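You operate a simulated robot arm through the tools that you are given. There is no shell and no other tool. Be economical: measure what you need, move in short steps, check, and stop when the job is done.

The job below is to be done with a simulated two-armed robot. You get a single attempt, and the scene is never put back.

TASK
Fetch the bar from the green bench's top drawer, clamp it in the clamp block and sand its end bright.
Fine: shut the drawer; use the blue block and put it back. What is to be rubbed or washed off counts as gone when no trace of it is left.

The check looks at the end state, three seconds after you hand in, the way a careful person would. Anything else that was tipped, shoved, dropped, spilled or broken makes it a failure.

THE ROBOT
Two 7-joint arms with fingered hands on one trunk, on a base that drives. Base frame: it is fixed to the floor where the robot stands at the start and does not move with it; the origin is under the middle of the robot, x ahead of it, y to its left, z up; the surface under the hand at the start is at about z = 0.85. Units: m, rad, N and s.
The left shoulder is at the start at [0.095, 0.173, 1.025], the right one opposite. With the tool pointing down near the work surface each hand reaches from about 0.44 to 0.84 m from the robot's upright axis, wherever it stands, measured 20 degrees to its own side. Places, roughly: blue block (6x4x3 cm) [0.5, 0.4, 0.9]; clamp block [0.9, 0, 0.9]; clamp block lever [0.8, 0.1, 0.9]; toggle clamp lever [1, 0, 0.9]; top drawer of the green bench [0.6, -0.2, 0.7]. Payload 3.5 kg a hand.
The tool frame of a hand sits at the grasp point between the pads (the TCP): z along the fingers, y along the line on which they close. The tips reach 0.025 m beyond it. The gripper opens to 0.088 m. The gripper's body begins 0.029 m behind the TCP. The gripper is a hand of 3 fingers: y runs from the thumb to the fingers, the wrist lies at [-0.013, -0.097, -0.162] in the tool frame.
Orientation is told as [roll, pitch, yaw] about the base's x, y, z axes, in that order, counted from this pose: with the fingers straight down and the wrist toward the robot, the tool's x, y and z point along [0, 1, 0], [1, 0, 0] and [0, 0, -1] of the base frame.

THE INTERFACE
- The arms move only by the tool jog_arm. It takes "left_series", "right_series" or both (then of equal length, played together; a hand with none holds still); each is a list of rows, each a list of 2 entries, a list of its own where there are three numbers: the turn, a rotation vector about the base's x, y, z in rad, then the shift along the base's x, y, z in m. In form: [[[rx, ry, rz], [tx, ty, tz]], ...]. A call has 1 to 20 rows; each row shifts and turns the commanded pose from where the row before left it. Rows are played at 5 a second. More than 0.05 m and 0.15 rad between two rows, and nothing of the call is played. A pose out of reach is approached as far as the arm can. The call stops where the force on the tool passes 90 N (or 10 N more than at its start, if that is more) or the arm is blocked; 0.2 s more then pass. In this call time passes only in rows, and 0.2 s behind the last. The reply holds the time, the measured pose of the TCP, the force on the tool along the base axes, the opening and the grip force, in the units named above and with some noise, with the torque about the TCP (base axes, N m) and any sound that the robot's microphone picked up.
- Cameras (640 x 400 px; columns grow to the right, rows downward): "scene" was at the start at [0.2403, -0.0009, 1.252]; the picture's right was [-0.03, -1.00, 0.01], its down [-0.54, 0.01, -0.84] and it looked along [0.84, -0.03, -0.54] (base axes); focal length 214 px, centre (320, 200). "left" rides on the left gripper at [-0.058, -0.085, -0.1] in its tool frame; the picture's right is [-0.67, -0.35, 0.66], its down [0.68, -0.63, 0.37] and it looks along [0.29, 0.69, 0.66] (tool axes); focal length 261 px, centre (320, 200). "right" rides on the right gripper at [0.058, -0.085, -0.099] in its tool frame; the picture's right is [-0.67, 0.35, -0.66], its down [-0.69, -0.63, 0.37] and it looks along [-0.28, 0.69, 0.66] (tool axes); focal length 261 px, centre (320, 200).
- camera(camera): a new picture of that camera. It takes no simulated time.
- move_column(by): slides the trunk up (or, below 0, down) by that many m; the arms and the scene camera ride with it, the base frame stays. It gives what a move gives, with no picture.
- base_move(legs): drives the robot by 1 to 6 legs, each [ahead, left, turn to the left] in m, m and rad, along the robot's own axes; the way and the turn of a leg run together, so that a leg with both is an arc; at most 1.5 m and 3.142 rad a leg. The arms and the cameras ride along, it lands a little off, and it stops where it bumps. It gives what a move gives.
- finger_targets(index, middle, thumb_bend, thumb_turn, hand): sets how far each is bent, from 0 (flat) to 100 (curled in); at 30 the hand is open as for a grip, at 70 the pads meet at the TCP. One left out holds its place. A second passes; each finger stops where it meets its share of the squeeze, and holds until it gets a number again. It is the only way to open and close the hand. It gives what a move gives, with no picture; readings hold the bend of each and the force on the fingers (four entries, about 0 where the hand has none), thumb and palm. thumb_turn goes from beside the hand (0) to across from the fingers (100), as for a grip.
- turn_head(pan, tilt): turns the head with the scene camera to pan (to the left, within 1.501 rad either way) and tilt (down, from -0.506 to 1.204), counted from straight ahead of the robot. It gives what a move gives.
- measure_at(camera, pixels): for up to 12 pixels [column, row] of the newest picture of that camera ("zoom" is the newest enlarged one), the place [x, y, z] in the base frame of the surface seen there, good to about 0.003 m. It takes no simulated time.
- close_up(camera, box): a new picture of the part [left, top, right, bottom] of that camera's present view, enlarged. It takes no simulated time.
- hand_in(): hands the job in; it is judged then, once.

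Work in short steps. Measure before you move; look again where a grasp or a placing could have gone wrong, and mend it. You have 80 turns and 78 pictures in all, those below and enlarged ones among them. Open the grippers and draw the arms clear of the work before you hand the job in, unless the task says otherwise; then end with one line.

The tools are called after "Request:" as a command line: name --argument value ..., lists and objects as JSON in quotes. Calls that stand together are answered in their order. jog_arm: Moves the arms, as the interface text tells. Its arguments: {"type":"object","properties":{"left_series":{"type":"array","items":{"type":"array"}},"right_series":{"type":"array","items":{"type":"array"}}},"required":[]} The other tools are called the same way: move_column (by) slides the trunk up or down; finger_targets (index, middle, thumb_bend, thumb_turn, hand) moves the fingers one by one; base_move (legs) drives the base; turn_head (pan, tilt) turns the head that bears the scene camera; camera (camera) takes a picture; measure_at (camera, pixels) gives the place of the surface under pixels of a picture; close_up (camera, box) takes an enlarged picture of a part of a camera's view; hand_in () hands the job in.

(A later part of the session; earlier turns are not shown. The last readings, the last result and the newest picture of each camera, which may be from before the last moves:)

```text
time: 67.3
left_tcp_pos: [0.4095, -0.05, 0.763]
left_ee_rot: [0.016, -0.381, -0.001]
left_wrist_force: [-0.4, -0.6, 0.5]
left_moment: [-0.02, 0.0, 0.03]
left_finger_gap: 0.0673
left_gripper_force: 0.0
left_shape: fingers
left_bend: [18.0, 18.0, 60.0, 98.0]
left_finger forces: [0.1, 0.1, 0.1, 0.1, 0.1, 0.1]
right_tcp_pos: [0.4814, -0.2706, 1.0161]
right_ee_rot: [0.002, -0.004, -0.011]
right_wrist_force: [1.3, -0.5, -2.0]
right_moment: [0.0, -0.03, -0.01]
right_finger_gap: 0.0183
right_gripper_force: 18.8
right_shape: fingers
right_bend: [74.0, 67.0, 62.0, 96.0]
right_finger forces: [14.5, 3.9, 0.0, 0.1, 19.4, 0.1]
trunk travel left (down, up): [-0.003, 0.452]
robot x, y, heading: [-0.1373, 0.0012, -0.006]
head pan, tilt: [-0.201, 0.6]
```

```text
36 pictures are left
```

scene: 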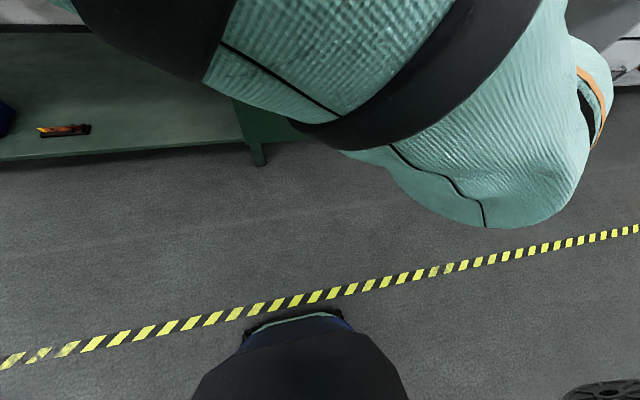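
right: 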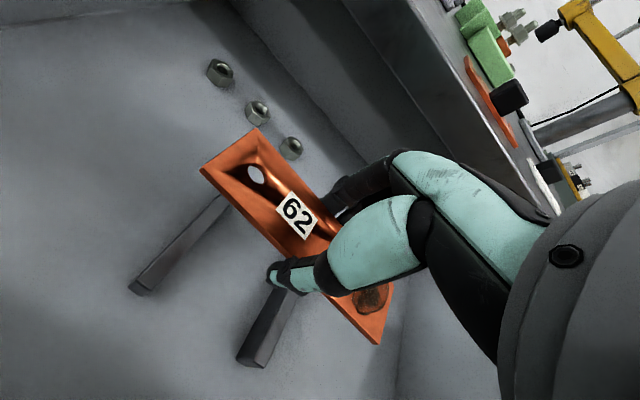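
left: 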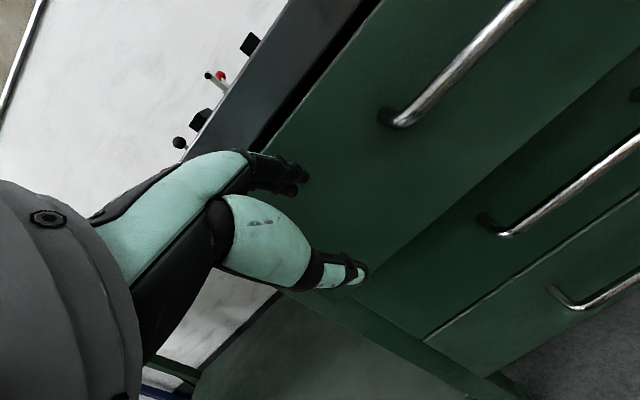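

The drawer is nearly in. I push the last few centimetres with the arm and watch the force.

Request:
jog_arm --left_series '[[[0, 0, 0], [0.012, 0, 0]], [[0, 0, 0], [0.01, 0, 0]], [[0, 0, 0], [0.008, 0, 0]], [[0, 0, 0], [0.008, 0, 0]]]'

Request:
camera --camera "left"

Request:
measure_at --camera "left" --pixels '[[350, 180], [450, 80], [400, 122], [300, 90], [560, 220], [500, 150]]'

```text
time: 68.3
left_tcp_pos: [0.4454, -0.0515, 0.7633]
left_ee_rot: [0.014, -0.382, -0.004]
left_wrist_force: [-8.9, 0.1, 2.2]
left_moment: [-0.01, -0.23, 0.05]
left_finger_gap: 0.0664
left_gripper_force: 4.7
left_shape: fingers
left_bend: [18.0, 21.0, 60.0, 98.0]
left_finger forces: [2.5, 6.0, 0.1, 0.0, 0.0, 0.0]
right_tcp_pos: [0.4795, -0.2722, 1.0165]
right_ee_rot: [0.0, -0.005, -0.012]
right_wrist_force: [-0.2, 0.7, -2.1]
right_moment: [-0.04, 0.03, 0.01]
right_finger_gap: 0.0184
right_gripper_force: 19.3
right_shape: fingers
right_bend: [74.0, 67.0, 62.0, 96.0]
right_finger forces: [14.4, 3.9, 0.1, 0.0, 19.2, 0.0]
trunk travel left (down, up): [-0.003, 0.452]
robot x, y, heading: [-0.1363, 0.0034, -0.007]
head pan, tilt: [-0.201, 0.6]
```

```text
35 pictures are left
```

left: 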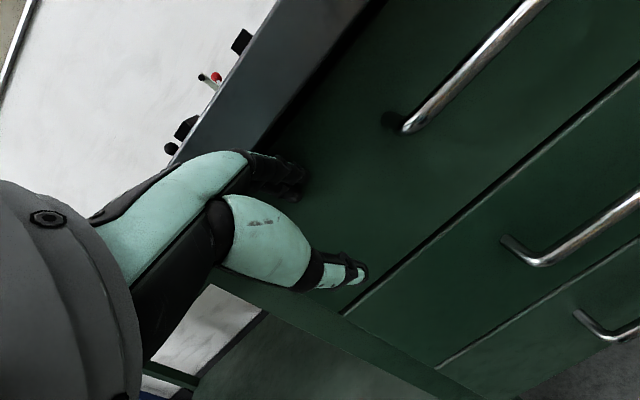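

```text
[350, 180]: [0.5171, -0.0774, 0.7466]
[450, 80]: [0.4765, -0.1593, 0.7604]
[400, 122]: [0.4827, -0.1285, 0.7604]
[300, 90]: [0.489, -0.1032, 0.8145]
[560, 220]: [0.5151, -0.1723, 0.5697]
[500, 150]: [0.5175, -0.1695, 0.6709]
```

The panel reads x 0.517, flush with the drawers below, so the drawer is shut. I draw the left hand back and up, and raise the trunk to its original height.

Request:
jog_arm --left_series '[[[0, 0, 0], [-0.03, 0, 0]], [[0, 0, 0], [-0.04, 0, 0]], [[0, 0, 0], [-0.04, 0.01, 0]], [[0, 0, 0], [0, 0.02, 0.04]], [[0, 0, 0], [0, 0.02, 0.04]], [[0, 0, 0], [0, 0.02, 0.04]], [[0, 0.1, 0], [0, 0.02, 0.04]], [[0, 0.1, 0], [0, 0.03, 0.04]], [[0, 0.1, 0], [0, 0.03, 0.04]], [[0, 0.08, 0], [0, 0.03, 0.04]], [[0, 0, 0], [0, 0.03, 0.03]]]'

Request:
move_column --by 0.14

Request:
turn_head --pan 0 --tilt 0.45

Request:
base_move --legs '[[0.2, 0, 0]]'

Request:
camera --camera "scene"

```text
time: 70.3
left_tcp_pos: [0.3487, 0.0945, 0.9795]
left_ee_rot: [0.102, -0.079, -0.028]
left_wrist_force: [-0.7, 0.9, -0.7]
left_moment: [0.03, -0.01, 0.0]
left_finger_gap: 0.0674
left_gripper_force: 0.0
left_shape: fingers
left_bend: [18.0, 18.0, 60.0, 98.0]
left_finger forces: [0.1, 0.1, 0.0, 0.1, 0.0, 0.0]
left hand out of reach, approached as far as the arm can: row 3
right_tcp_pos: [0.4822, -0.2719, 1.015]
right_ee_rot: [0.002, -0.001, -0.011]
right_wrist_force: [0.3, 0.0, -1.8]
right_moment: [0.0, -0.01, 0.0]
right_finger_gap: 0.0183
right_gripper_force: 17.9
right_shape: fingers
right_bend: [74.0, 71.0, 62.0, 96.0]
right_finger forces: [14.4, 3.9, 0.0, 0.1, 18.9, 0.0]
trunk travel left (down, up): [-0.003, 0.452]
robot x, y, heading: [-0.1395, -0.001, -0.004]
head pan, tilt: [-0.201, 0.6]
stopped in row 9 (left hand): the force on the tool passed its limit at 274 N (the readings are from after the stop); the commanded pose is now the measured one
```

```text
time: 72.0
left_tcp_pos: [0.3432, 0.0892, 1.1238]
left_ee_rot: [0.101, -0.095, -0.049]
left_wrist_force: [0.4, -0.3, 0.4]
left_moment: [0.01, 0.01, 0.01]
left_finger_gap: 0.0672
left_gripper_force: 0.0
left_shape: fingers
left_bend: [18.0, 18.0, 60.0, 98.0]
left_finger forces: [0.1, 0.0, 0.0, 0.1, 0.1, 0.1]
right_tcp_pos: [0.4689, -0.2708, 1.1758]
right_ee_rot: [0.002, -0.041, -0.013]
right_wrist_force: [0.2, 0.2, -2.6]
right_moment: [0.01, -0.02, 0.0]
right_finger_gap: 0.0183
right_gripper_force: 18.4
right_shape: fingers
right_bend: [74.0, 71.0, 63.0, 96.0]
right_finger forces: [13.9, 3.7, 0.1, 0.0, 18.4, 0.0]
trunk travel left (down, up): [-0.143, 0.312]
robot x, y, heading: [-0.1312, -0.0027, -0.007]
head pan, tilt: [-0.201, 0.6]
```

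```text
time: 72.7
left_tcp_pos: [0.3439, 0.0907, 1.1233]
left_ee_rot: [0.102, -0.096, -0.047]
left_wrist_force: [-0.5, 0.7, 0.2]
left_moment: [0.0, 0.02, -0.04]
left_finger_gap: 0.0673
left_gripper_force: 0.1
left_shape: fingers
left_bend: [18.0, 18.0, 60.0, 98.0]
left_finger forces: [0.1, 0.0, 0.0, 0.0, 0.0, 0.0]
right_tcp_pos: [0.4653, -0.2705, 1.1765]
right_ee_rot: [0.001, -0.042, -0.014]
right_wrist_force: [-0.3, -0.3, -2.9]
right_moment: [-0.02, 0.01, 0.01]
right_finger_gap: 0.0177
right_gripper_force: 17.8
right_shape: fingers
right_bend: [74.0, 71.0, 63.0, 96.0]
right_finger forces: [13.9, 3.7, 0.0, 0.0, 18.5, 0.1]
trunk travel left (down, up): [-0.143, 0.312]
robot x, y, heading: [-0.132, -0.0044, -0.003]
head pan, tilt: [0.0, 0.45]
```

```text
time: 74.3
left_tcp_pos: [0.5396, 0.0867, 1.1229]
left_ee_rot: [0.101, -0.097, -0.052]
left_wrist_force: [0.9, 0.1, 0.0]
left_moment: [0.01, -0.02, 0.02]
left_finger_gap: 0.0673
left_gripper_force: 0.1
left_shape: fingers
left_bend: [18.0, 18.0, 60.0, 98.0]
left_finger forces: [0.0, 0.0, 0.1, 0.0, 0.0, 0.0]
right_tcp_pos: [0.6615, -0.2755, 1.1777]
right_ee_rot: [0.001, -0.04, -0.016]
right_wrist_force: [-0.3, 0.0, -1.8]
right_moment: [-0.02, -0.02, -0.02]
right_finger_gap: 0.0179
right_gripper_force: 18.0
right_shape: fingers
right_bend: [74.0, 71.0, 63.0, 96.0]
right_finger forces: [13.8, 3.5, 0.0, 0.0, 18.4, 0.0]
trunk travel left (down, up): [-0.143, 0.312]
robot x, y, heading: [0.0623, -0.0022, -0.006]
head pan, tilt: [0.0, 0.45]
```

```text
34 pictures are left
```

scene: 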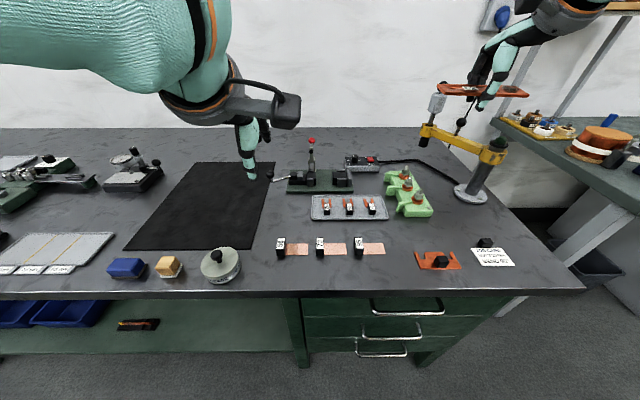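

All bench items look undisturbed, and the bar is still in the right hand. The clamp block is at about (318,180), so I zoom in and measure.

Request:
close_up --camera "scene" --box '[260, 130, 380, 205]'

Request:
close_up --camera "left" --box '[300, 0, 640, 212]'

```text
5.33 times, centred on (320, 168) of scene
```

zoom: 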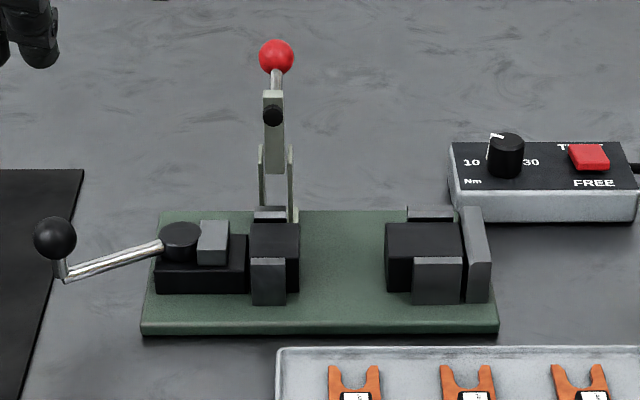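

```text
1.88 times, centred on (470, 106) of left
```

zoom: 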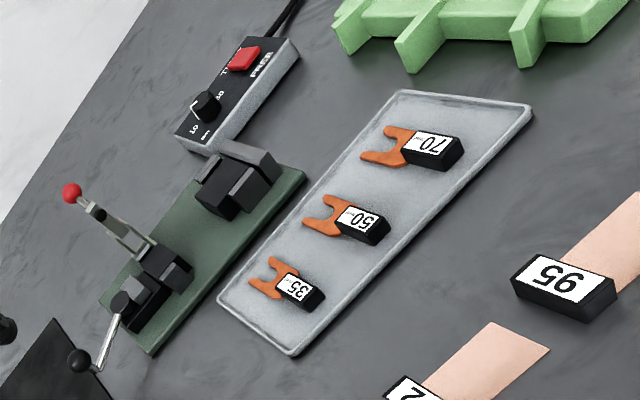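

I measure the parts of the fixture: anvil tops, guides, end stop, cam slide, lever knob and the red toggle ball.

Request:
measure_at --camera "scene" --pixels '[[311, 175], [310, 179], [311, 170.5], [338, 175], [342, 179], [341, 170.5], [349, 174.5], [300, 173], [294, 175], [270, 174.5], [312, 141], [324, 181]]'

Request:
measure_at --camera "zoom" --pixels '[[163, 266], [178, 272], [145, 252], [225, 190], [242, 188], [208, 172], [250, 158], [136, 288], [122, 302], [80, 361], [72, 193], [195, 240]]'

```text
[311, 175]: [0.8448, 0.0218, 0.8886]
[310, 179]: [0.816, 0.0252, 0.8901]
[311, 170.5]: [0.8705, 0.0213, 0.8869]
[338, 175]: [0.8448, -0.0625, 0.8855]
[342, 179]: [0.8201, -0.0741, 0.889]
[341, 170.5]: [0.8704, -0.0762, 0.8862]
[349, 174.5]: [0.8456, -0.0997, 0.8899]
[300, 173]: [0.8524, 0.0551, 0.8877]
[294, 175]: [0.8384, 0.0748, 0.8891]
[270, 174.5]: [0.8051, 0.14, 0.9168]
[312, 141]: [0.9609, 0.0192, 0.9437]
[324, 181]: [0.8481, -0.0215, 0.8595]
```

```text
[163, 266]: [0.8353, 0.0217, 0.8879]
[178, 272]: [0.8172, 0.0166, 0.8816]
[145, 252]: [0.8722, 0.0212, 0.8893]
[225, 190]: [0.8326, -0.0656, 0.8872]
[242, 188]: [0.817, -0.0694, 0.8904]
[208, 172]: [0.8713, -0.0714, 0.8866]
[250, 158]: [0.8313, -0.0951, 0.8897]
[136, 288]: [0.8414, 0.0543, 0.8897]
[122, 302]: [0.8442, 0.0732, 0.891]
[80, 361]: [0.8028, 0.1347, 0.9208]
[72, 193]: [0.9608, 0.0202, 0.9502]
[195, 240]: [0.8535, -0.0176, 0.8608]
```

The bar (0.132 m long) fits between the end stop (y≈−0.091) and the cam slide (y≈+0.047), across both anvils. Now I check how the bar sits in the right hand.

Request:
close_up --camera "right" --box '[170, 110, 430, 360]'

Request:
measure_at --camera "zoom" --pixels '[[130, 110], [220, 60], [290, 170], [480, 470], [540, 480], [500, 560], [330, 230], [240, 260]]'

```text
1.60 times, centred on (300, 235) of right
```

zoom: 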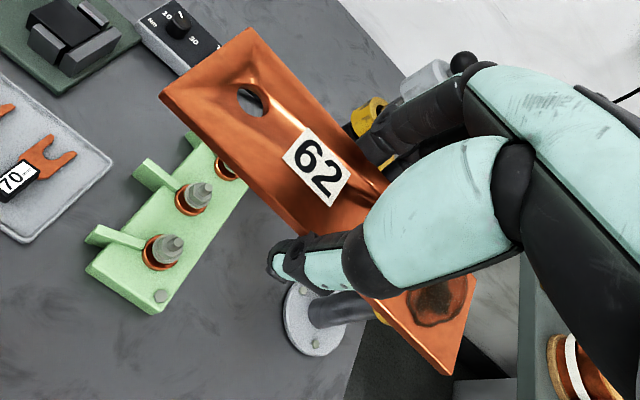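

```text
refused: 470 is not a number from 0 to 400
```

The bar is held across its middle, somewhat tilted in the view. I measure its corners to get its exact pose in the hand.

Request:
measure_at --camera "zoom" --pixels '[[246, 36], [172, 94], [210, 66], [466, 290], [445, 364], [450, 330], [265, 200], [360, 170], [405, 325], [310, 75], [318, 165], [200, 130]]'

```text
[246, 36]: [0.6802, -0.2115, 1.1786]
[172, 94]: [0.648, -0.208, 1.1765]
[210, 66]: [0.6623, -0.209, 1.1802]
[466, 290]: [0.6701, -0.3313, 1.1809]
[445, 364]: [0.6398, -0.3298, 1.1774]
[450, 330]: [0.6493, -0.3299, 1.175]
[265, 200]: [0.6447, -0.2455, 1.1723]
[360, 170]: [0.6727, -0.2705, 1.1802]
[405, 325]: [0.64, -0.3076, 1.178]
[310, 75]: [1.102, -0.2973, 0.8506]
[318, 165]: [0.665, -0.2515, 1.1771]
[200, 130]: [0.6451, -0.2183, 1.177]
```

The bar's centre is ~5.5 mm left of the TCP and it is yawed −0.07 rad, so the TCP must end near (0.8455, −0.023). I move the left hand aside, square the bar and swing the right hand toward the fixture, staying high.

Request:
jog_arm --left_series '[[[0, 0, 0], [-0.01, 0.03, 0]], [[0, 0, 0], [-0.01, 0.04, 0.01]], [[0, 0.05, 0], [-0.01, 0.04, 0.01]], [[-0.05, 0.04, 0.05], [0, 0.02, 0.01]], [[-0.05, 0, 0], [0, 0, 0]]]' --right_series '[[[0, 0.04, 0], [0, 0.04, 0]], [[0, 0, 0.035], [0.0, 0.04, 0]], [[0, 0, 0.035], [0.01, 0.045, 0]], [[0, 0, 0], [0.01, 0.045, -0.02]], [[0, 0, 0], [0.01, 0.04, -0.02]]]'

Request:
base_move --legs '[[0.09, 0, 0]]'

Request:
camera --camera "scene"

Request:
camera --camera "left"

```text
refused: row 4 steps farther than a row can; nothing moved
```

```text
time: 75.4
left_tcp_pos: [0.6284, 0.0873, 1.1238]
left_ee_rot: [0.1, -0.096, -0.049]
left_wrist_force: [0.2, -0.3, -0.8]
left_moment: [0.03, 0.02, -0.01]
left_finger_gap: 0.0673
left_gripper_force: 0.2
left_shape: fingers
left_bend: [18.0, 18.0, 60.0, 98.0]
left_finger forces: [0.0, 0.0, 0.1, 0.0, 0.1, 0.1]
right_tcp_pos: [0.7504, -0.2742, 1.1782]
right_ee_rot: [0.002, -0.042, -0.016]
right_wrist_force: [-0.2, 0.7, -3.3]
right_moment: [-0.01, -0.02, 0.02]
right_finger_gap: 0.0181
right_gripper_force: 18.3
right_shape: fingers
right_bend: [74.0, 71.0, 63.0, 96.0]
right_finger forces: [13.9, 3.6, 0.0, 0.1, 18.4, 0.0]
trunk travel left (down, up): [-0.143, 0.312]
robot x, y, heading: [0.1511, -0.0027, -0.008]
head pan, tilt: [0.0, 0.45]
```

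```text
30 pictures are left
```

scene: 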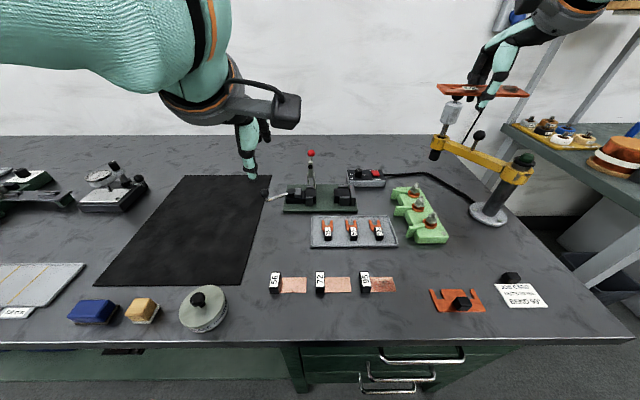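

```text
29 pictures are left
```

left: 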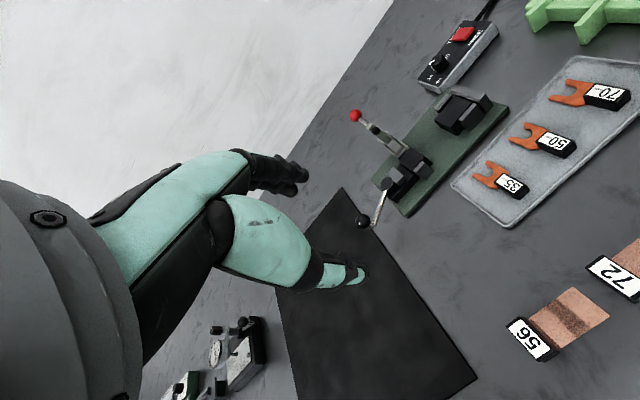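

The forearm jog was refused, but the base is now at 0.15 with everything clear. I move the left hand aside and bring the right hand above the fixture with smaller turns per row.

Request:
jog_arm --left_series '[[[0, 0, 0], [-0.02, 0.03, 0]], [[0, 0, 0], [-0.02, 0.04, 0]], [[0, 0.04, 0], [-0.02, 0.04, 0]], [[-0.05, 0.04, 0], [-0.02, 0.02, 0]], [[-0.05, 0, 0.04], [0, 0, 0]], [[0, 0, 0], [0, 0, 0]], [[0, 0, 0], [0, 0, 0]]]' --right_series '[[[0, 0.04, 0], [0, 0.04, 0]], [[0, 0, 0.035], [0.01, 0.04, 0]], [[0, 0, 0.035], [0.015, 0.045, 0]], [[0, 0, 0], [0.02, 0.04, -0.02]], [[0, 0, 0], [0.02, 0.04, -0.02]], [[0, 0, 0], [0.015, 0.03, -0.03]], [[0, 0, 0], [0.015, 0.0157, -0.04]]]'

Request:
camera --camera "right"

```text
time: 77.0
left_tcp_pos: [0.5494, 0.2157, 1.1237]
left_ee_rot: [-0.003, -0.02, -0.006]
left_wrist_force: [-0.3, 0.3, 0.5]
left_moment: [-0.02, 0.01, -0.04]
left_finger_gap: 0.0675
left_gripper_force: 0.1
left_shape: fingers
left_bend: [18.0, 18.0, 60.0, 98.0]
left_finger forces: [0.0, 0.0, 0.0, 0.0, 0.0, 0.0]
right_tcp_pos: [0.7519, -0.2157, 1.0757]
right_ee_rot: [0.002, -0.001, 0.054]
right_wrist_force: [-0.7, 0.1, -1.7]
right_moment: [0.0, 0.02, -0.01]
right_finger_gap: 0.0179
right_gripper_force: 17.9
right_shape: fingers
right_bend: [74.0, 72.0, 63.0, 96.0]
right_finger forces: [13.8, 3.7, 0.0, 0.0, 18.5, 0.0]
right hand out of reach, approached as far as the arm can: row 1, 2, 3, 4, 5, 6, 7
trunk travel left (down, up): [-0.143, 0.312]
robot x, y, heading: [0.1452, -0.0055, -0.003]
head pan, tilt: [0.0, 0.45]
```

```text
28 pictures are left
```

right: 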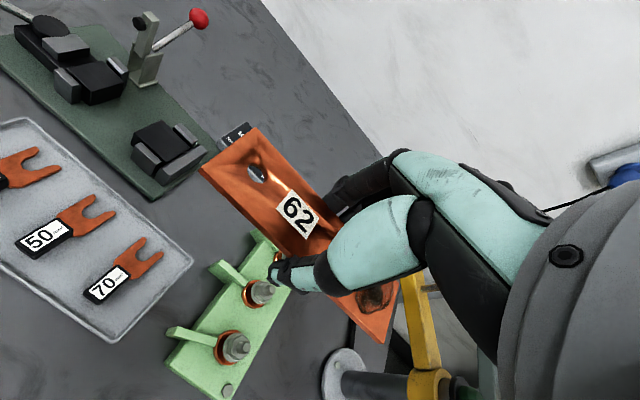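

The bar is square (yaw 0.054 of the hand), above and to the right of the fixture. I continue to a hover point at about (0.8455, −0.0235, 0.985).

Request:
jog_arm --right_series '[[[0, 0, 0], [0, 0.035, -0.03]], [[0, 0, 0], [0.015, 0.04, -0.02]], [[0, 0, 0], [0.025, 0.04, -0.015]], [[0, 0, 0], [0.025, 0.04, -0.015]], [[0, 0, 0], [0.0285, 0.037, -0.01]]]'

Request:
camera --camera "right"

Request:
camera --camera "scene"

```text
time: 78.2
left_tcp_pos: [0.55, 0.2162, 1.1248]
left_ee_rot: [-0.002, -0.021, -0.006]
left_wrist_force: [-0.2, -0.4, 0.9]
left_moment: [0.0, 0.03, -0.02]
left_finger_gap: 0.0672
left_gripper_force: 0.2
left_shape: fingers
left_bend: [18.0, 18.0, 60.0, 98.0]
left_finger forces: [0.0, 0.0, 0.0, 0.0, 0.0, 0.1]
right_tcp_pos: [0.7285, -0.1834, 1.0081]
right_ee_rot: [0.003, -0.001, 0.055]
right_wrist_force: [-0.3, 0.3, -2.2]
right_moment: [0.0, 0.02, -0.04]
right_finger_gap: 0.0177
right_gripper_force: 17.6
right_shape: fingers
right_bend: [74.0, 72.0, 63.0, 96.0]
right_finger forces: [13.7, 3.5, 0.0, 0.1, 18.3, 0.1]
right hand out of reach, approached as far as the arm can: row 1, 2, 3, 4, 5
trunk travel left (down, up): [-0.143, 0.312]
robot x, y, heading: [0.1464, -0.0006, -0.009]
head pan, tilt: [0.0, 0.45]
```

```text
27 pictures are left
```

right: 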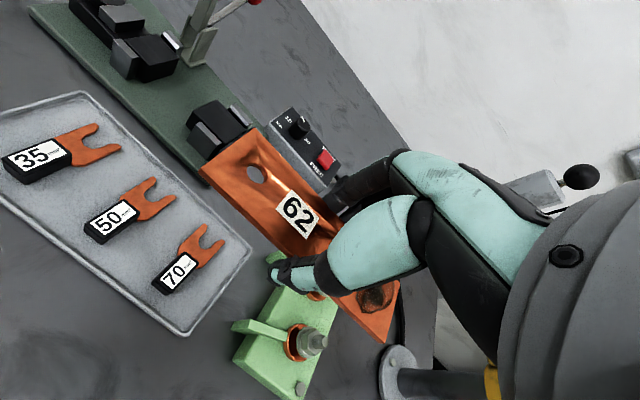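

```text
26 pictures are left
```

scene: 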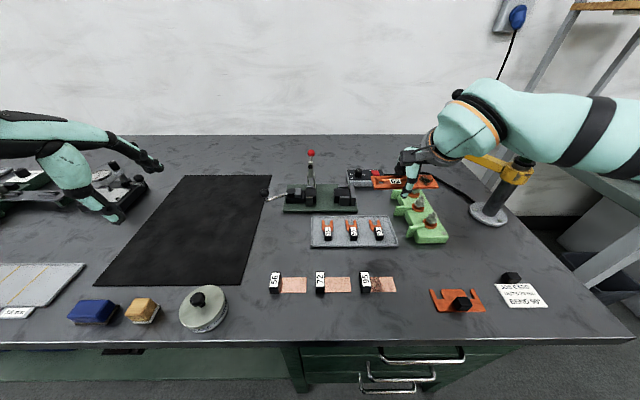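

The hand reaches best about 20° to its own side, so the robot should stand further left. I drive left 0.21 m and forward 0.05 m; the hand at z≈1.0 passes well above everything on the bench.

Request:
base_move --legs '[[0, 0.21, 0], [0.05, 0, 0]]'

Request:
jog_arm --right_series '[[[0, 0, 0], [0.02, -0.017, 0]], [[0, 0, 0], [0.02, -0.017, 0]], [[0, 0, 0], [0.02, -0.016, -0.01]]]'

Request:
camera --camera "right"

```text
time: 80.4
left_tcp_pos: [0.5972, 0.4262, 1.1239]
left_ee_rot: [0.0, -0.02, -0.007]
left_wrist_force: [0.3, -0.5, -0.3]
left_moment: [0.02, -0.01, 0.0]
left_finger_gap: 0.0671
left_gripper_force: 0.1
left_shape: fingers
left_bend: [18.0, 18.0, 60.0, 98.0]
left_finger forces: [0.0, 0.0, 0.0, 0.0, 0.0, 0.0]
right_tcp_pos: [0.7791, 0.0269, 1.0103]
right_ee_rot: [0.002, -0.004, 0.055]
right_wrist_force: [-0.1, -0.2, -2.5]
right_moment: [0.03, -0.03, -0.02]
right_finger_gap: 0.0177
right_gripper_force: 18.3
right_shape: fingers
right_bend: [74.0, 72.0, 63.0, 96.0]
right_finger forces: [13.6, 3.4, 0.0, 0.0, 18.2, 0.0]
trunk travel left (down, up): [-0.143, 0.312]
robot x, y, heading: [0.2003, 0.2083, -0.007]
head pan, tilt: [0.0, 0.45]
```

```text
time: 81.2
left_tcp_pos: [0.6012, 0.4275, 1.1235]
left_ee_rot: [-0.002, -0.02, -0.007]
left_wrist_force: [0.1, -1.2, -0.1]
left_moment: [0.0, 0.06, -0.02]
left_finger_gap: 0.0672
left_gripper_force: 0.1
left_shape: fingers
left_bend: [18.0, 18.0, 60.0, 98.0]
left_finger forces: [0.1, 0.0, 0.0, 0.1, 0.1, 0.0]
right_tcp_pos: [0.8273, -0.0268, 1.0119]
right_ee_rot: [0.001, -0.001, 0.053]
right_wrist_force: [-0.4, 0.0, -2.1]
right_moment: [0.0, 0.01, 0.01]
right_finger_gap: 0.0173
right_gripper_force: 17.5
right_shape: fingers
right_bend: [74.0, 72.0, 63.0, 96.0]
right_finger forces: [13.6, 3.3, 0.1, 0.0, 17.8, 0.1]
right hand out of reach, approached as far as the arm can: row 1, 2, 3
trunk travel left (down, up): [-0.143, 0.312]
robot x, y, heading: [0.2, 0.2089, -0.004]
head pan, tilt: [0.0, 0.45]
```

```text
25 pictures are left
```

right: 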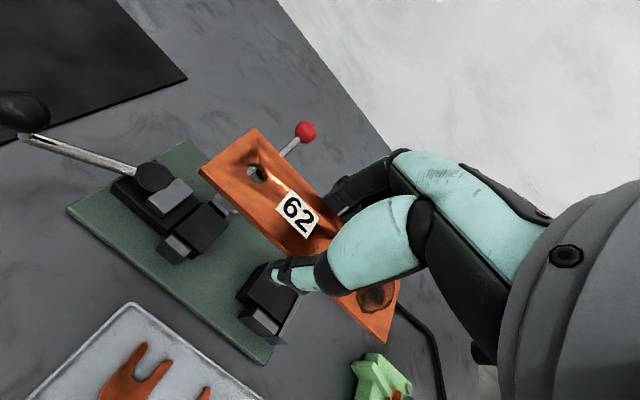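

The hand is right above the fixture but at its forward limit. I pull it back 0.03 m relative to the robot while the base goes forward 0.05 m, then descend to z≈0.94.

Request:
jog_arm --right_series '[[[0, 0, 0], [-0.032, 0.003, 0]]]'

Request:
base_move --legs '[[0.05, 0, 0]]'

Request:
jog_arm --right_series '[[[0, 0, 0], [0, 0, -0.035]], [[0, 0, 0], [0, 0, -0.03]]]'

Request:
close_up --camera "right" --box '[60, 80, 430, 380]'

```text
time: 81.6
left_tcp_pos: [0.5991, 0.4278, 1.1245]
left_ee_rot: [-0.001, -0.021, -0.006]
left_wrist_force: [-0.2, 0.0, 0.3]
left_moment: [0.04, 0.0, 0.02]
left_finger_gap: 0.0674
left_gripper_force: 0.0
left_shape: fingers
left_bend: [18.0, 18.0, 60.0, 98.0]
left_finger forces: [0.1, 0.0, 0.0, 0.1, 0.1, 0.0]
right_tcp_pos: [0.7936, -0.0225, 1.0119]
right_ee_rot: [0.001, -0.002, 0.054]
right_wrist_force: [-0.1, 0.1, -2.8]
right_moment: [-0.03, -0.02, 0.03]
right_finger_gap: 0.0172
right_gripper_force: 17.0
right_shape: fingers
right_bend: [74.0, 72.0, 63.0, 96.0]
right_finger forces: [13.5, 3.1, 0.0, 0.0, 17.8, 0.1]
trunk travel left (down, up): [-0.143, 0.312]
robot x, y, heading: [0.1999, 0.207, -0.004]
head pan, tilt: [0.0, 0.45]
```

```text
time: 82.5
left_tcp_pos: [0.6483, 0.4273, 1.1245]
left_ee_rot: [-0.003, -0.021, -0.007]
left_wrist_force: [-0.1, 0.8, 0.2]
left_moment: [-0.03, 0.01, -0.03]
left_finger_gap: 0.0672
left_gripper_force: 0.0
left_shape: fingers
left_bend: [18.0, 18.0, 60.0, 98.0]
left_finger forces: [0.1, 0.0, 0.0, 0.1, 0.1, 0.0]
right_tcp_pos: [0.8427, -0.0242, 1.0113]
right_ee_rot: [0.0, -0.005, 0.054]
right_wrist_force: [0.3, -0.7, -2.3]
right_moment: [-0.02, 0.02, -0.01]
right_finger_gap: 0.0169
right_gripper_force: 17.2
right_shape: fingers
right_bend: [74.0, 72.0, 63.0, 96.0]
right_finger forces: [13.6, 3.1, 0.1, 0.0, 17.8, 0.1]
trunk travel left (down, up): [-0.143, 0.312]
robot x, y, heading: [0.2478, 0.2107, -0.008]
head pan, tilt: [0.0, 0.45]
```

```text
time: 83.1
left_tcp_pos: [0.6495, 0.4265, 1.1236]
left_ee_rot: [-0.002, -0.018, -0.007]
left_wrist_force: [-1.3, 0.6, 0.3]
left_moment: [0.0, 0.0, 0.01]
left_finger_gap: 0.0674
left_gripper_force: 0.0
left_shape: fingers
left_bend: [18.0, 18.0, 60.0, 98.0]
left_finger forces: [0.1, 0.1, 0.1, 0.0, 0.0, 0.1]
right_tcp_pos: [0.8434, -0.0248, 0.9456]
right_ee_rot: [0.003, -0.001, 0.054]
right_wrist_force: [0.1, -0.1, -2.0]
right_moment: [0.0, -0.02, -0.03]
right_finger_gap: 0.0169
right_gripper_force: 17.2
right_shape: fingers
right_bend: [74.0, 72.0, 63.0, 96.0]
right_finger forces: [13.6, 3.0, 0.1, 0.1, 17.8, 0.1]
trunk travel left (down, up): [-0.143, 0.312]
robot x, y, heading: [0.2489, 0.2114, -0.008]
head pan, tilt: [0.0, 0.45]
```

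```text
1.33 times, centred on (245, 230) of right
```

zoom: 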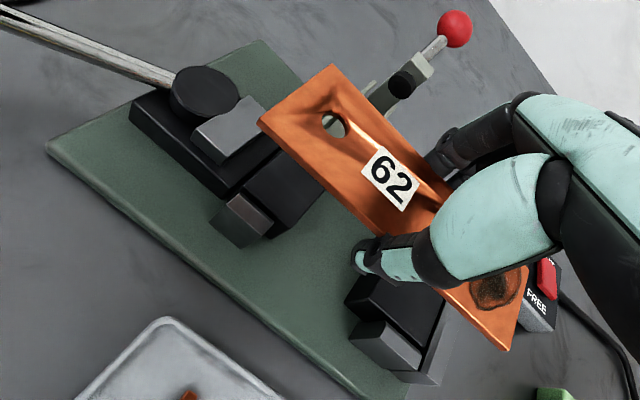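

The bar hovers over the fixture. I measure the bar's ends, the cam slide, the left guide and the end stop here to fix the final offset.

Request:
measure_at --camera "zoom" --pixels '[[329, 74], [267, 122], [505, 342], [524, 285], [240, 112], [218, 150], [242, 205], [300, 185], [386, 342], [432, 372], [385, 290], [297, 95]]'

```text
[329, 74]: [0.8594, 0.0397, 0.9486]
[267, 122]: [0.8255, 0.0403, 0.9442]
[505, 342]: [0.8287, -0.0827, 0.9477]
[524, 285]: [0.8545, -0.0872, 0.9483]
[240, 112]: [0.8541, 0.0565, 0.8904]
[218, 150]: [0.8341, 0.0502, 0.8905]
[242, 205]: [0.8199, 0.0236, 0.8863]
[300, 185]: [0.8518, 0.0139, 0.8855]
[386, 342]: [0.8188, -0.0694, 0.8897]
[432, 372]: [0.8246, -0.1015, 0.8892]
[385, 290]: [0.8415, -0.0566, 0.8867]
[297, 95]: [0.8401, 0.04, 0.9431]
```

The bar is square to the fixture. I shift +2.5 mm in x and +3 mm in y, then lower in small steps, reading the force.

Request:
jog_arm --right_series '[[[0, 0, 0], [0.0025, 0.003, -0.01]], [[0, 0, 0], [0, 0, -0.012]], [[0, 0, 0], [0, 0, -0.01]], [[0, 0, 0], [0, 0, -0.008]]]'

```text
time: 84.1
left_tcp_pos: [0.6496, 0.4267, 1.1226]
left_ee_rot: [-0.003, -0.019, -0.007]
left_wrist_force: [0.4, -0.4, 0.7]
left_moment: [0.0, -0.01, 0.02]
left_finger_gap: 0.0672
left_gripper_force: 0.1
left_shape: fingers
left_bend: [18.0, 18.0, 60.0, 98.0]
left_finger forces: [0.0, 0.1, 0.0, 0.0, 0.1, 0.1]
right_tcp_pos: [0.8463, -0.0212, 0.9057]
right_ee_rot: [0.001, -0.001, 0.054]
right_wrist_force: [0.5, -0.3, -2.3]
right_moment: [-0.01, 0.0, 0.0]
right_finger_gap: 0.0168
right_gripper_force: 17.2
right_shape: fingers
right_bend: [74.0, 72.0, 63.0, 96.0]
right_finger forces: [13.6, 3.1, 0.0, 0.0, 17.5, 0.1]
trunk travel left (down, up): [-0.143, 0.312]
robot x, y, heading: [0.2506, 0.2085, -0.01]
head pan, tilt: [0.0, 0.45]
```

No contact at z 0.906, so the fingers fit between the anvils. I go on down in 3–4 mm steps.

Request:
jog_arm --right_series '[[[0, 0, 0], [0, 0, -0.004]], [[0, 0, 0], [0, 0, -0.003]], [[0, 0, 0], [0, 0, -0.003]]]'

Request:
close_up --camera "right" --box '[60, 80, 430, 380]'

```text
time: 84.9
left_tcp_pos: [0.6495, 0.4272, 1.1246]
left_ee_rot: [-0.001, -0.019, -0.007]
left_wrist_force: [0.3, -0.3, 0.6]
left_moment: [-0.04, 0.01, 0.0]
left_finger_gap: 0.0673
left_gripper_force: 0.1
left_shape: fingers
left_bend: [18.0, 18.0, 60.0, 98.0]
left_finger forces: [0.0, 0.1, 0.1, 0.0, 0.0, 0.0]
right_tcp_pos: [0.846, -0.0214, 0.8953]
right_ee_rot: [0.003, -0.003, 0.054]
right_wrist_force: [0.3, -0.3, -2.3]
right_moment: [-0.02, -0.01, 0.02]
right_finger_gap: 0.0169
right_gripper_force: 17.3
right_shape: fingers
right_bend: [74.0, 72.0, 63.0, 96.0]
right_finger forces: [13.5, 3.0, 0.1, 0.0, 17.6, 0.1]
trunk travel left (down, up): [-0.143, 0.312]
robot x, y, heading: [0.2505, 0.2068, -0.003]
head pan, tilt: [0.0, 0.45]
```

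```text
1.33 times, centred on (245, 230) of right
```

zoom: 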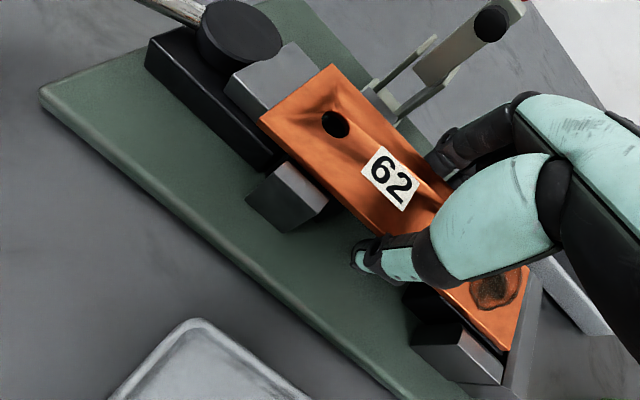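

The bar is lined up between the guides, slide and stop. I lower further until the force shows it resting on the anvils.

Request:
jog_arm --right_series '[[[0, 0, 0], [0, 0, -0.003]], [[0, 0, 0], [0, 0, -0.002]], [[0, 0, 0], [0, 0, -0.002]]]'

Request:
measure_at --camera "zoom" --pixels '[[290, 110], [470, 270], [500, 330], [285, 190], [265, 70], [455, 355], [530, 330]]'

```text
time: 85.7
left_tcp_pos: [0.6487, 0.4267, 1.1243]
left_ee_rot: [-0.004, -0.021, -0.007]
left_wrist_force: [0.0, -0.3, -0.6]
left_moment: [-0.02, 0.02, -0.01]
left_finger_gap: 0.0672
left_gripper_force: 0.1
left_shape: fingers
left_bend: [18.0, 18.0, 60.0, 98.0]
left_finger forces: [0.0, 0.0, 0.0, 0.1, 0.0, 0.1]
right_tcp_pos: [0.8459, -0.0217, 0.8901]
right_ee_rot: [0.002, -0.006, 0.054]
right_wrist_force: [1.9, -0.6, 7.6]
right_moment: [0.07, 0.19, 0.01]
right_finger_gap: 0.0156
right_gripper_force: 17.8
right_shape: fingers
right_bend: [74.0, 72.0, 65.0, 96.0]
right_finger forces: [14.5, 3.7, 0.1, 0.1, 17.5, 0.0]
trunk travel left (down, up): [-0.143, 0.312]
robot x, y, heading: [0.2477, 0.2079, -0.005]
head pan, tilt: [0.0, 0.45]
```

```text
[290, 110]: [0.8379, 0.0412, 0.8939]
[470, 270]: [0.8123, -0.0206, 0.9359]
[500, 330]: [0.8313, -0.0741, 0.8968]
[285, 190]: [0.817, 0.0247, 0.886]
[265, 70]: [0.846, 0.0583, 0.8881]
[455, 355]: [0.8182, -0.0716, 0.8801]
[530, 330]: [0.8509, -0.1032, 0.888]
```

The bar rests on the anvils (about 10 N of support). I open the hand gently and rise straight up.

Request:
finger_targets --hand "right" --index 46 --middle 46 --thumb_bend 46

Request:
jog_arm --right_series '[[[0, 0, 0], [0, 0, 0.01]], [[0, 0, 0], [0, 0, 0.02]], [[0, 0, 0], [0, 0, 0.03]], [[0, 0, 0], [0, 0, 0.03]]]'

Request:
close_up --camera "right" --box '[60, 80, 430, 380]'

```text
time: 86.7
left_tcp_pos: [0.6483, 0.4263, 1.1252]
left_ee_rot: [-0.004, -0.022, -0.006]
left_wrist_force: [-0.6, -0.9, -0.1]
left_moment: [-0.01, 0.01, -0.01]
left_finger_gap: 0.0672
left_gripper_force: 0.2
left_shape: fingers
left_bend: [18.0, 18.0, 60.0, 98.0]
left_finger forces: [0.0, 0.1, 0.0, 0.1, 0.0, 0.0]
right_tcp_pos: [0.8461, -0.0228, 0.8886]
right_ee_rot: [0.002, -0.003, 0.053]
right_wrist_force: [-0.4, -0.1, 2.4]
right_moment: [-0.01, -0.01, -0.01]
right_finger_gap: 0.0499
right_gripper_force: 0.9
right_shape: fingers
right_bend: [46.0, 47.0, 46.0, 97.0]
right_finger forces: [0.0, 1.9, 0.0, 0.0, 0.1, 0.0]
trunk travel left (down, up): [-0.143, 0.312]
robot x, y, heading: [0.248, 0.209, -0.007]
head pan, tilt: [0.0, 0.45]
```

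```text
time: 87.7
left_tcp_pos: [0.6486, 0.4278, 1.1232]
left_ee_rot: [-0.003, -0.021, -0.008]
left_wrist_force: [0.0, 0.2, 0.2]
left_moment: [-0.02, 0.02, 0.02]
left_finger_gap: 0.0675
left_gripper_force: 0.0
left_shape: fingers
left_bend: [18.0, 18.0, 60.0, 98.0]
left_finger forces: [0.0, 0.0, 0.1, 0.1, 0.0, 0.0]
right_tcp_pos: [0.8455, -0.0212, 0.9795]
right_ee_rot: [0.002, -0.003, 0.055]
right_wrist_force: [0.1, 0.0, -0.4]
right_moment: [0.05, 0.02, -0.01]
right_finger_gap: 0.0498
right_gripper_force: 0.0
right_shape: fingers
right_bend: [46.0, 46.0, 46.0, 97.0]
right_finger forces: [0.0, 0.0, 0.0, 0.0, 0.1, 0.0]
trunk travel left (down, up): [-0.143, 0.312]
robot x, y, heading: [0.2514, 0.2088, -0.006]
head pan, tilt: [0.0, 0.45]
```

```text
1.33 times, centred on (245, 230) of right
```

zoom: 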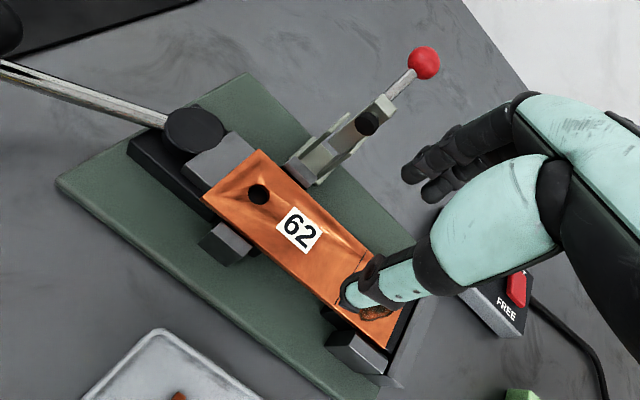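

The bar lies cleanly in the slot. Next is the lever, knob at about (0.805, 0.137, 0.915): I bring the open right hand over it and lower to straddle the knob.

Request:
jog_arm --right_series '[[[0, 0, 0], [-0.02, 0.02, 0.025]], [[0, 0, -0.027], [-0.02, 0.04, 0]], [[0, 0, -0.027], [0, 0.045, 0]], [[0, 0, 0], [0, 0.045, 0]], [[0, 0, 0], [0, 0.008, -0.03]]]'

Request:
camera --camera "right"

Request:
measure_at --camera "right" --pixels '[[290, 250], [280, 240], [300, 260]]'

```text
time: 88.9
left_tcp_pos: [0.6502, 0.4253, 1.1233]
left_ee_rot: [-0.002, -0.018, -0.006]
left_wrist_force: [-0.4, 0.3, 0.2]
left_moment: [-0.02, 0.03, -0.01]
left_finger_gap: 0.067
left_gripper_force: 0.0
left_shape: fingers
left_bend: [18.0, 18.0, 60.0, 98.0]
left_finger forces: [0.0, 0.0, 0.0, 0.0, 0.1, 0.0]
right_tcp_pos: [0.8082, 0.0366, 0.9802]
right_ee_rot: [0.002, -0.002, 0.0]
right_wrist_force: [0.0, -0.5, -0.1]
right_moment: [0.0, -0.01, -0.01]
right_finger_gap: 0.05
right_gripper_force: 0.0
right_shape: fingers
right_bend: [46.0, 46.0, 46.0, 97.0]
right_finger forces: [0.1, 0.1, 0.0, 0.0, 0.0, 0.0]
right hand out of reach, approached as far as the arm can: row 3, 4, 5
trunk travel left (down, up): [-0.143, 0.312]
robot x, y, heading: [0.2506, 0.2089, -0.003]
head pan, tilt: [0.0, 0.45]
```

```text
21 pictures are left
```

right: 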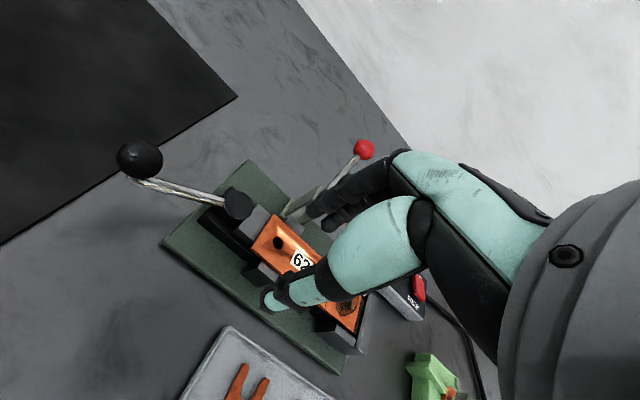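

```text
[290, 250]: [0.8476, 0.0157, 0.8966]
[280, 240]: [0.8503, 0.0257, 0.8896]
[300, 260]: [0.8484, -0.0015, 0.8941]
```

The right hand can't cross further left from here. I lift a bit and drive the base left 0.13 m, then look again.

Request:
jog_arm --right_series '[[[0, 0, 0], [0, 0, 0.015]]]'

Request:
base_move --legs '[[0, 0.13, 0]]'

Request:
jog_arm --right_series '[[[0, 0, 0], [-0.002, -0.028, -0.01]]]'

Request:
camera --camera "right"

```text
time: 89.3
left_tcp_pos: [0.6478, 0.4271, 1.1234]
left_ee_rot: [-0.003, -0.02, -0.008]
left_wrist_force: [-0.1, 0.0, -0.1]
left_moment: [-0.01, 0.01, -0.01]
left_finger_gap: 0.0672
left_gripper_force: 0.1
left_shape: fingers
left_bend: [18.0, 18.0, 60.0, 98.0]
left_finger forces: [0.0, 0.1, 0.1, 0.0, 0.0, 0.0]
right_tcp_pos: [0.8082, 0.0384, 0.9968]
right_ee_rot: [0.001, -0.001, -0.001]
right_wrist_force: [-0.5, -0.6, -0.4]
right_moment: [0.03, 0.03, 0.02]
right_finger_gap: 0.0501
right_gripper_force: 0.1
right_shape: fingers
right_bend: [46.0, 46.0, 46.0, 97.0]
right_finger forces: [0.0, 0.1, 0.1, 0.0, 0.0, 0.0]
trunk travel left (down, up): [-0.143, 0.312]
robot x, y, heading: [0.2468, 0.2082, -0.011]
head pan, tilt: [0.0, 0.45]
```

```text
time: 90.6
left_tcp_pos: [0.6511, 0.5577, 1.1241]
left_ee_rot: [-0.003, -0.021, -0.01]
left_wrist_force: [0.2, -0.1, 0.3]
left_moment: [0.01, -0.02, 0.02]
left_finger_gap: 0.0675
left_gripper_force: 0.1
left_shape: fingers
left_bend: [18.0, 18.0, 60.0, 98.0]
left_finger forces: [0.1, 0.1, 0.0, 0.0, 0.1, 0.0]
right_tcp_pos: [0.808, 0.1684, 0.9957]
right_ee_rot: [0.001, -0.002, -0.002]
right_wrist_force: [0.1, 0.6, 0.0]
right_moment: [0.01, -0.02, -0.01]
right_finger_gap: 0.0503
right_gripper_force: 0.0
right_shape: fingers
right_bend: [46.0, 46.0, 46.0, 97.0]
right_finger forces: [0.1, 0.0, 0.0, 0.0, 0.0, 0.0]
trunk travel left (down, up): [-0.143, 0.312]
robot x, y, heading: [0.2515, 0.334, -0.005]
head pan, tilt: [0.0, 0.45]
```

```text
time: 91.0
left_tcp_pos: [0.649, 0.556, 1.1264]
left_ee_rot: [0.0, -0.022, -0.009]
left_wrist_force: [0.3, 0.3, 0.8]
left_moment: [0.01, -0.03, 0.03]
left_finger_gap: 0.0672
left_gripper_force: 0.1
left_shape: fingers
left_bend: [18.0, 18.0, 60.0, 98.0]
left_finger forces: [0.0, 0.0, 0.1, 0.0, 0.0, 0.0]
right_tcp_pos: [0.8084, 0.14, 0.9864]
right_ee_rot: [0.005, -0.004, -0.002]
right_wrist_force: [-0.8, 0.0, 0.8]
right_moment: [0.01, 0.01, 0.02]
right_finger_gap: 0.0499
right_gripper_force: 0.1
right_shape: fingers
right_bend: [46.0, 46.0, 46.0, 97.0]
right_finger forces: [0.0, 0.0, 0.1, 0.1, 0.1, 0.0]
trunk travel left (down, up): [-0.143, 0.312]
robot x, y, heading: [0.2523, 0.3412, -0.005]
head pan, tilt: [0.0, 0.45]
```

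```text
20 pictures are left
```

right: 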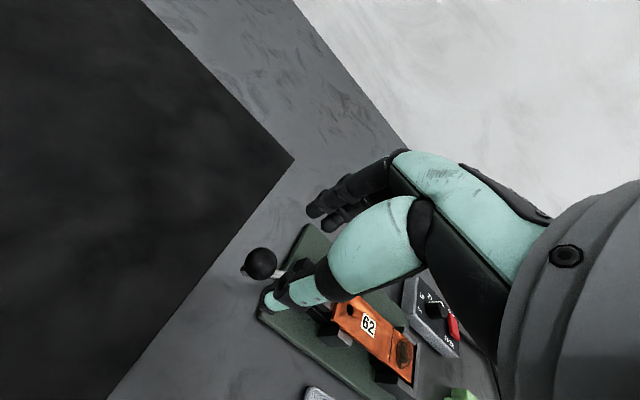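

The knob is at (262,262), between thumb and fingers from above. I descend around it and close lightly.

Request:
measure_at --camera "right" --pixels '[[262, 262], [255, 268]]'

Request:
jog_arm --right_series '[[[0, 0, 0], [-0.003, -0.002, -0.03]], [[0, 0, 0], [0, 0, -0.02]], [[0, 0, 0], [0, 0, -0.014]]]'

Request:
finger_targets --hand "right" --index 60 --middle 60 --thumb_bend 60

Request:
close_up --camera "right" --box '[200, 150, 460, 390]'

```text
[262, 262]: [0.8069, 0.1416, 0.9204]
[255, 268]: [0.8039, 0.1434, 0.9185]
```

```text
time: 91.8
left_tcp_pos: [0.6496, 0.5579, 1.1251]
left_ee_rot: [0.0, -0.02, -0.008]
left_wrist_force: [0.8, -0.6, -0.3]
left_moment: [0.02, 0.05, -0.03]
left_finger_gap: 0.0673
left_gripper_force: 0.1
left_shape: fingers
left_bend: [18.0, 18.0, 60.0, 98.0]
left_finger forces: [0.0, 0.1, 0.0, 0.0, 0.1, 0.0]
right_tcp_pos: [0.8049, 0.1398, 0.9202]
right_ee_rot: [0.001, -0.002, -0.004]
right_wrist_force: [-0.2, -0.8, -0.3]
right_moment: [0.0, -0.03, 0.02]
right_finger_gap: 0.0501
right_gripper_force: 0.1
right_shape: fingers
right_bend: [46.0, 46.0, 46.0, 97.0]
right_finger forces: [0.0, 0.1, 0.1, 0.1, 0.0, 0.0]
trunk travel left (down, up): [-0.143, 0.312]
robot x, y, heading: [0.2525, 0.3369, -0.011]
head pan, tilt: [0.0, 0.45]
```

```text
time: 92.8
left_tcp_pos: [0.6506, 0.5573, 1.1239]
left_ee_rot: [-0.003, -0.022, -0.008]
left_wrist_force: [-0.6, -0.2, -0.5]
left_moment: [-0.02, 0.0, 0.01]
left_finger_gap: 0.0672
left_gripper_force: 0.0
left_shape: fingers
left_bend: [18.0, 18.0, 60.0, 98.0]
left_finger forces: [0.0, 0.1, 0.0, 0.0, 0.0, 0.0]
right_tcp_pos: [0.804, 0.1394, 0.9197]
right_ee_rot: [0.002, -0.001, -0.002]
right_wrist_force: [0.5, 0.2, -0.6]
right_moment: [0.01, 0.0, -0.01]
right_finger_gap: 0.0203
right_gripper_force: 0.0
right_shape: fingers
right_bend: [59.0, 60.0, 60.0, 97.0]
right_finger forces: [0.2, 0.0, 0.0, 0.0, 0.1, 0.0]
trunk travel left (down, up): [-0.143, 0.312]
robot x, y, heading: [0.2523, 0.3374, -0.007]
head pan, tilt: [0.0, 0.45]
```

```text
1.67 times, centred on (330, 270) of right
```

zoom: 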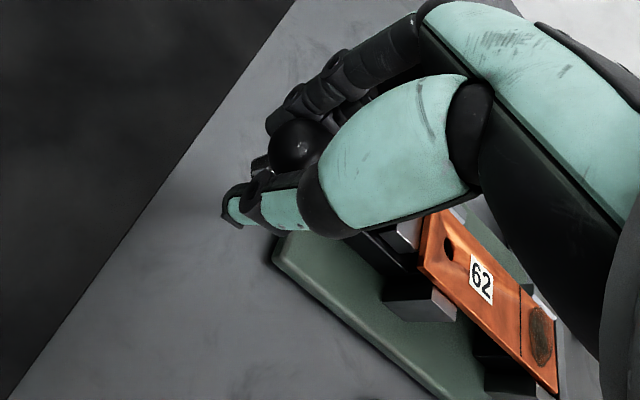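

The knob is held. I test the lever's free direction with a small 8 mm arc step toward the robot and watch the force.

Request:
jog_arm --right_series '[[[0, 0, 0], [-0.0035, -0.002, 0]], [[0, 0, 0], [-0.0035, -0.0025, 0]]]'

```text
time: 93.4
left_tcp_pos: [0.65, 0.5574, 1.125]
left_ee_rot: [-0.003, -0.021, -0.007]
left_wrist_force: [-1.0, -0.1, 0.1]
left_moment: [-0.02, 0.03, 0.02]
left_finger_gap: 0.067
left_gripper_force: 0.1
left_shape: fingers
left_bend: [18.0, 18.0, 60.0, 98.0]
left_finger forces: [0.1, 0.0, 0.1, 0.0, 0.0, 0.0]
right_tcp_pos: [0.7979, 0.1359, 0.9231]
right_ee_rot: [0.002, -0.003, -0.001]
right_wrist_force: [0.0, 0.9, 0.0]
right_moment: [0.01, 0.04, -0.01]
right_finger_gap: 0.021
right_gripper_force: 0.4
right_shape: fingers
right_bend: [59.0, 60.0, 60.0, 97.0]
right_finger forces: [0.6, 0.1, 0.1, 0.0, 0.0, 0.0]
trunk travel left (down, up): [-0.143, 0.312]
robot x, y, heading: [0.2504, 0.3393, -0.005]
head pan, tilt: [0.0, 0.45]
```

The lever swings freely toward the robot (under 1 N). I firm the grip and follow the arc about the pivot (0.844, 0.074), turning the hand along with it.

Request:
finger_targets --hand "right" --index 66 --middle 66 --thumb_bend 66

Request:
jog_arm --right_series '[[[0, 0, 0.1], [-0.0114, -0.011, 0]], [[0, 0, 0.14], [-0.0088, -0.0131, 0]], [[0, 0, 0.14], [-0.006, -0.0147, 0]]]'

Request:
close_up --camera "right" --box '[200, 150, 460, 390]'

```text
time: 94.4
left_tcp_pos: [0.651, 0.5578, 1.1237]
left_ee_rot: [0.0, -0.018, -0.01]
left_wrist_force: [0.4, -0.3, -0.4]
left_moment: [0.0, 0.02, -0.02]
left_finger_gap: 0.0675
left_gripper_force: 0.0
left_shape: fingers
left_bend: [18.0, 18.0, 60.0, 98.0]
left_finger forces: [0.1, 0.0, 0.0, 0.0, 0.0, 0.1]
right_tcp_pos: [0.797, 0.1342, 0.9222]
right_ee_rot: [0.002, -0.001, 0.0]
right_wrist_force: [1.7, -2.4, -1.5]
right_moment: [-0.05, -0.02, -0.01]
right_finger_gap: 0.0085
right_gripper_force: 2.0
right_shape: fingers
right_bend: [65.0, 65.0, 66.0, 97.0]
right_finger forces: [0.7, 2.4, 0.0, 0.0, 0.0, 0.0]
trunk travel left (down, up): [-0.143, 0.312]
robot x, y, heading: [0.2511, 0.3397, -0.01]
head pan, tilt: [0.0, 0.45]
```

```text
time: 95.2
left_tcp_pos: [0.6513, 0.5569, 1.1243]
left_ee_rot: [-0.003, -0.019, -0.007]
left_wrist_force: [0.2, 0.1, 0.4]
left_moment: [0.01, -0.04, -0.04]
left_finger_gap: 0.0672
left_gripper_force: 0.0
left_shape: fingers
left_bend: [18.0, 18.0, 60.0, 98.0]
left_finger forces: [0.0, 0.0, 0.1, 0.0, 0.0, 0.0]
right_tcp_pos: [0.7707, 0.0945, 0.9214]
right_ee_rot: [0.004, -0.002, 0.381]
right_wrist_force: [3.5, -0.9, -1.3]
right_moment: [-0.01, -0.02, 0.0]
right_finger_gap: 0.0078
right_gripper_force: 1.7
right_shape: fingers
right_bend: [66.0, 63.0, 66.0, 97.0]
right_finger forces: [0.3, 3.1, 0.0, 0.0, 0.0, 0.0]
trunk travel left (down, up): [-0.143, 0.312]
robot x, y, heading: [0.2494, 0.3393, -0.012]
head pan, tilt: [0.0, 0.45]
```

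```text
1.67 times, centred on (330, 270) of right
```

zoom: 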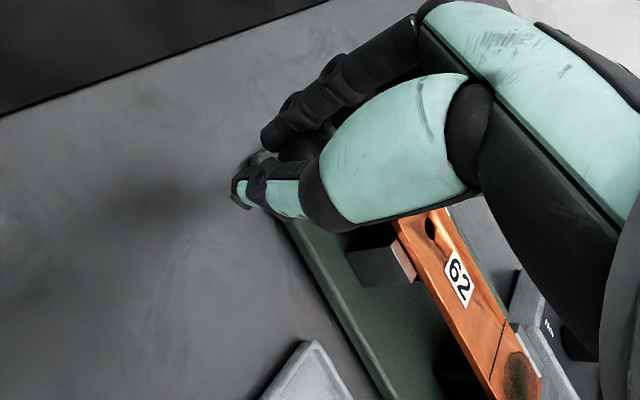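

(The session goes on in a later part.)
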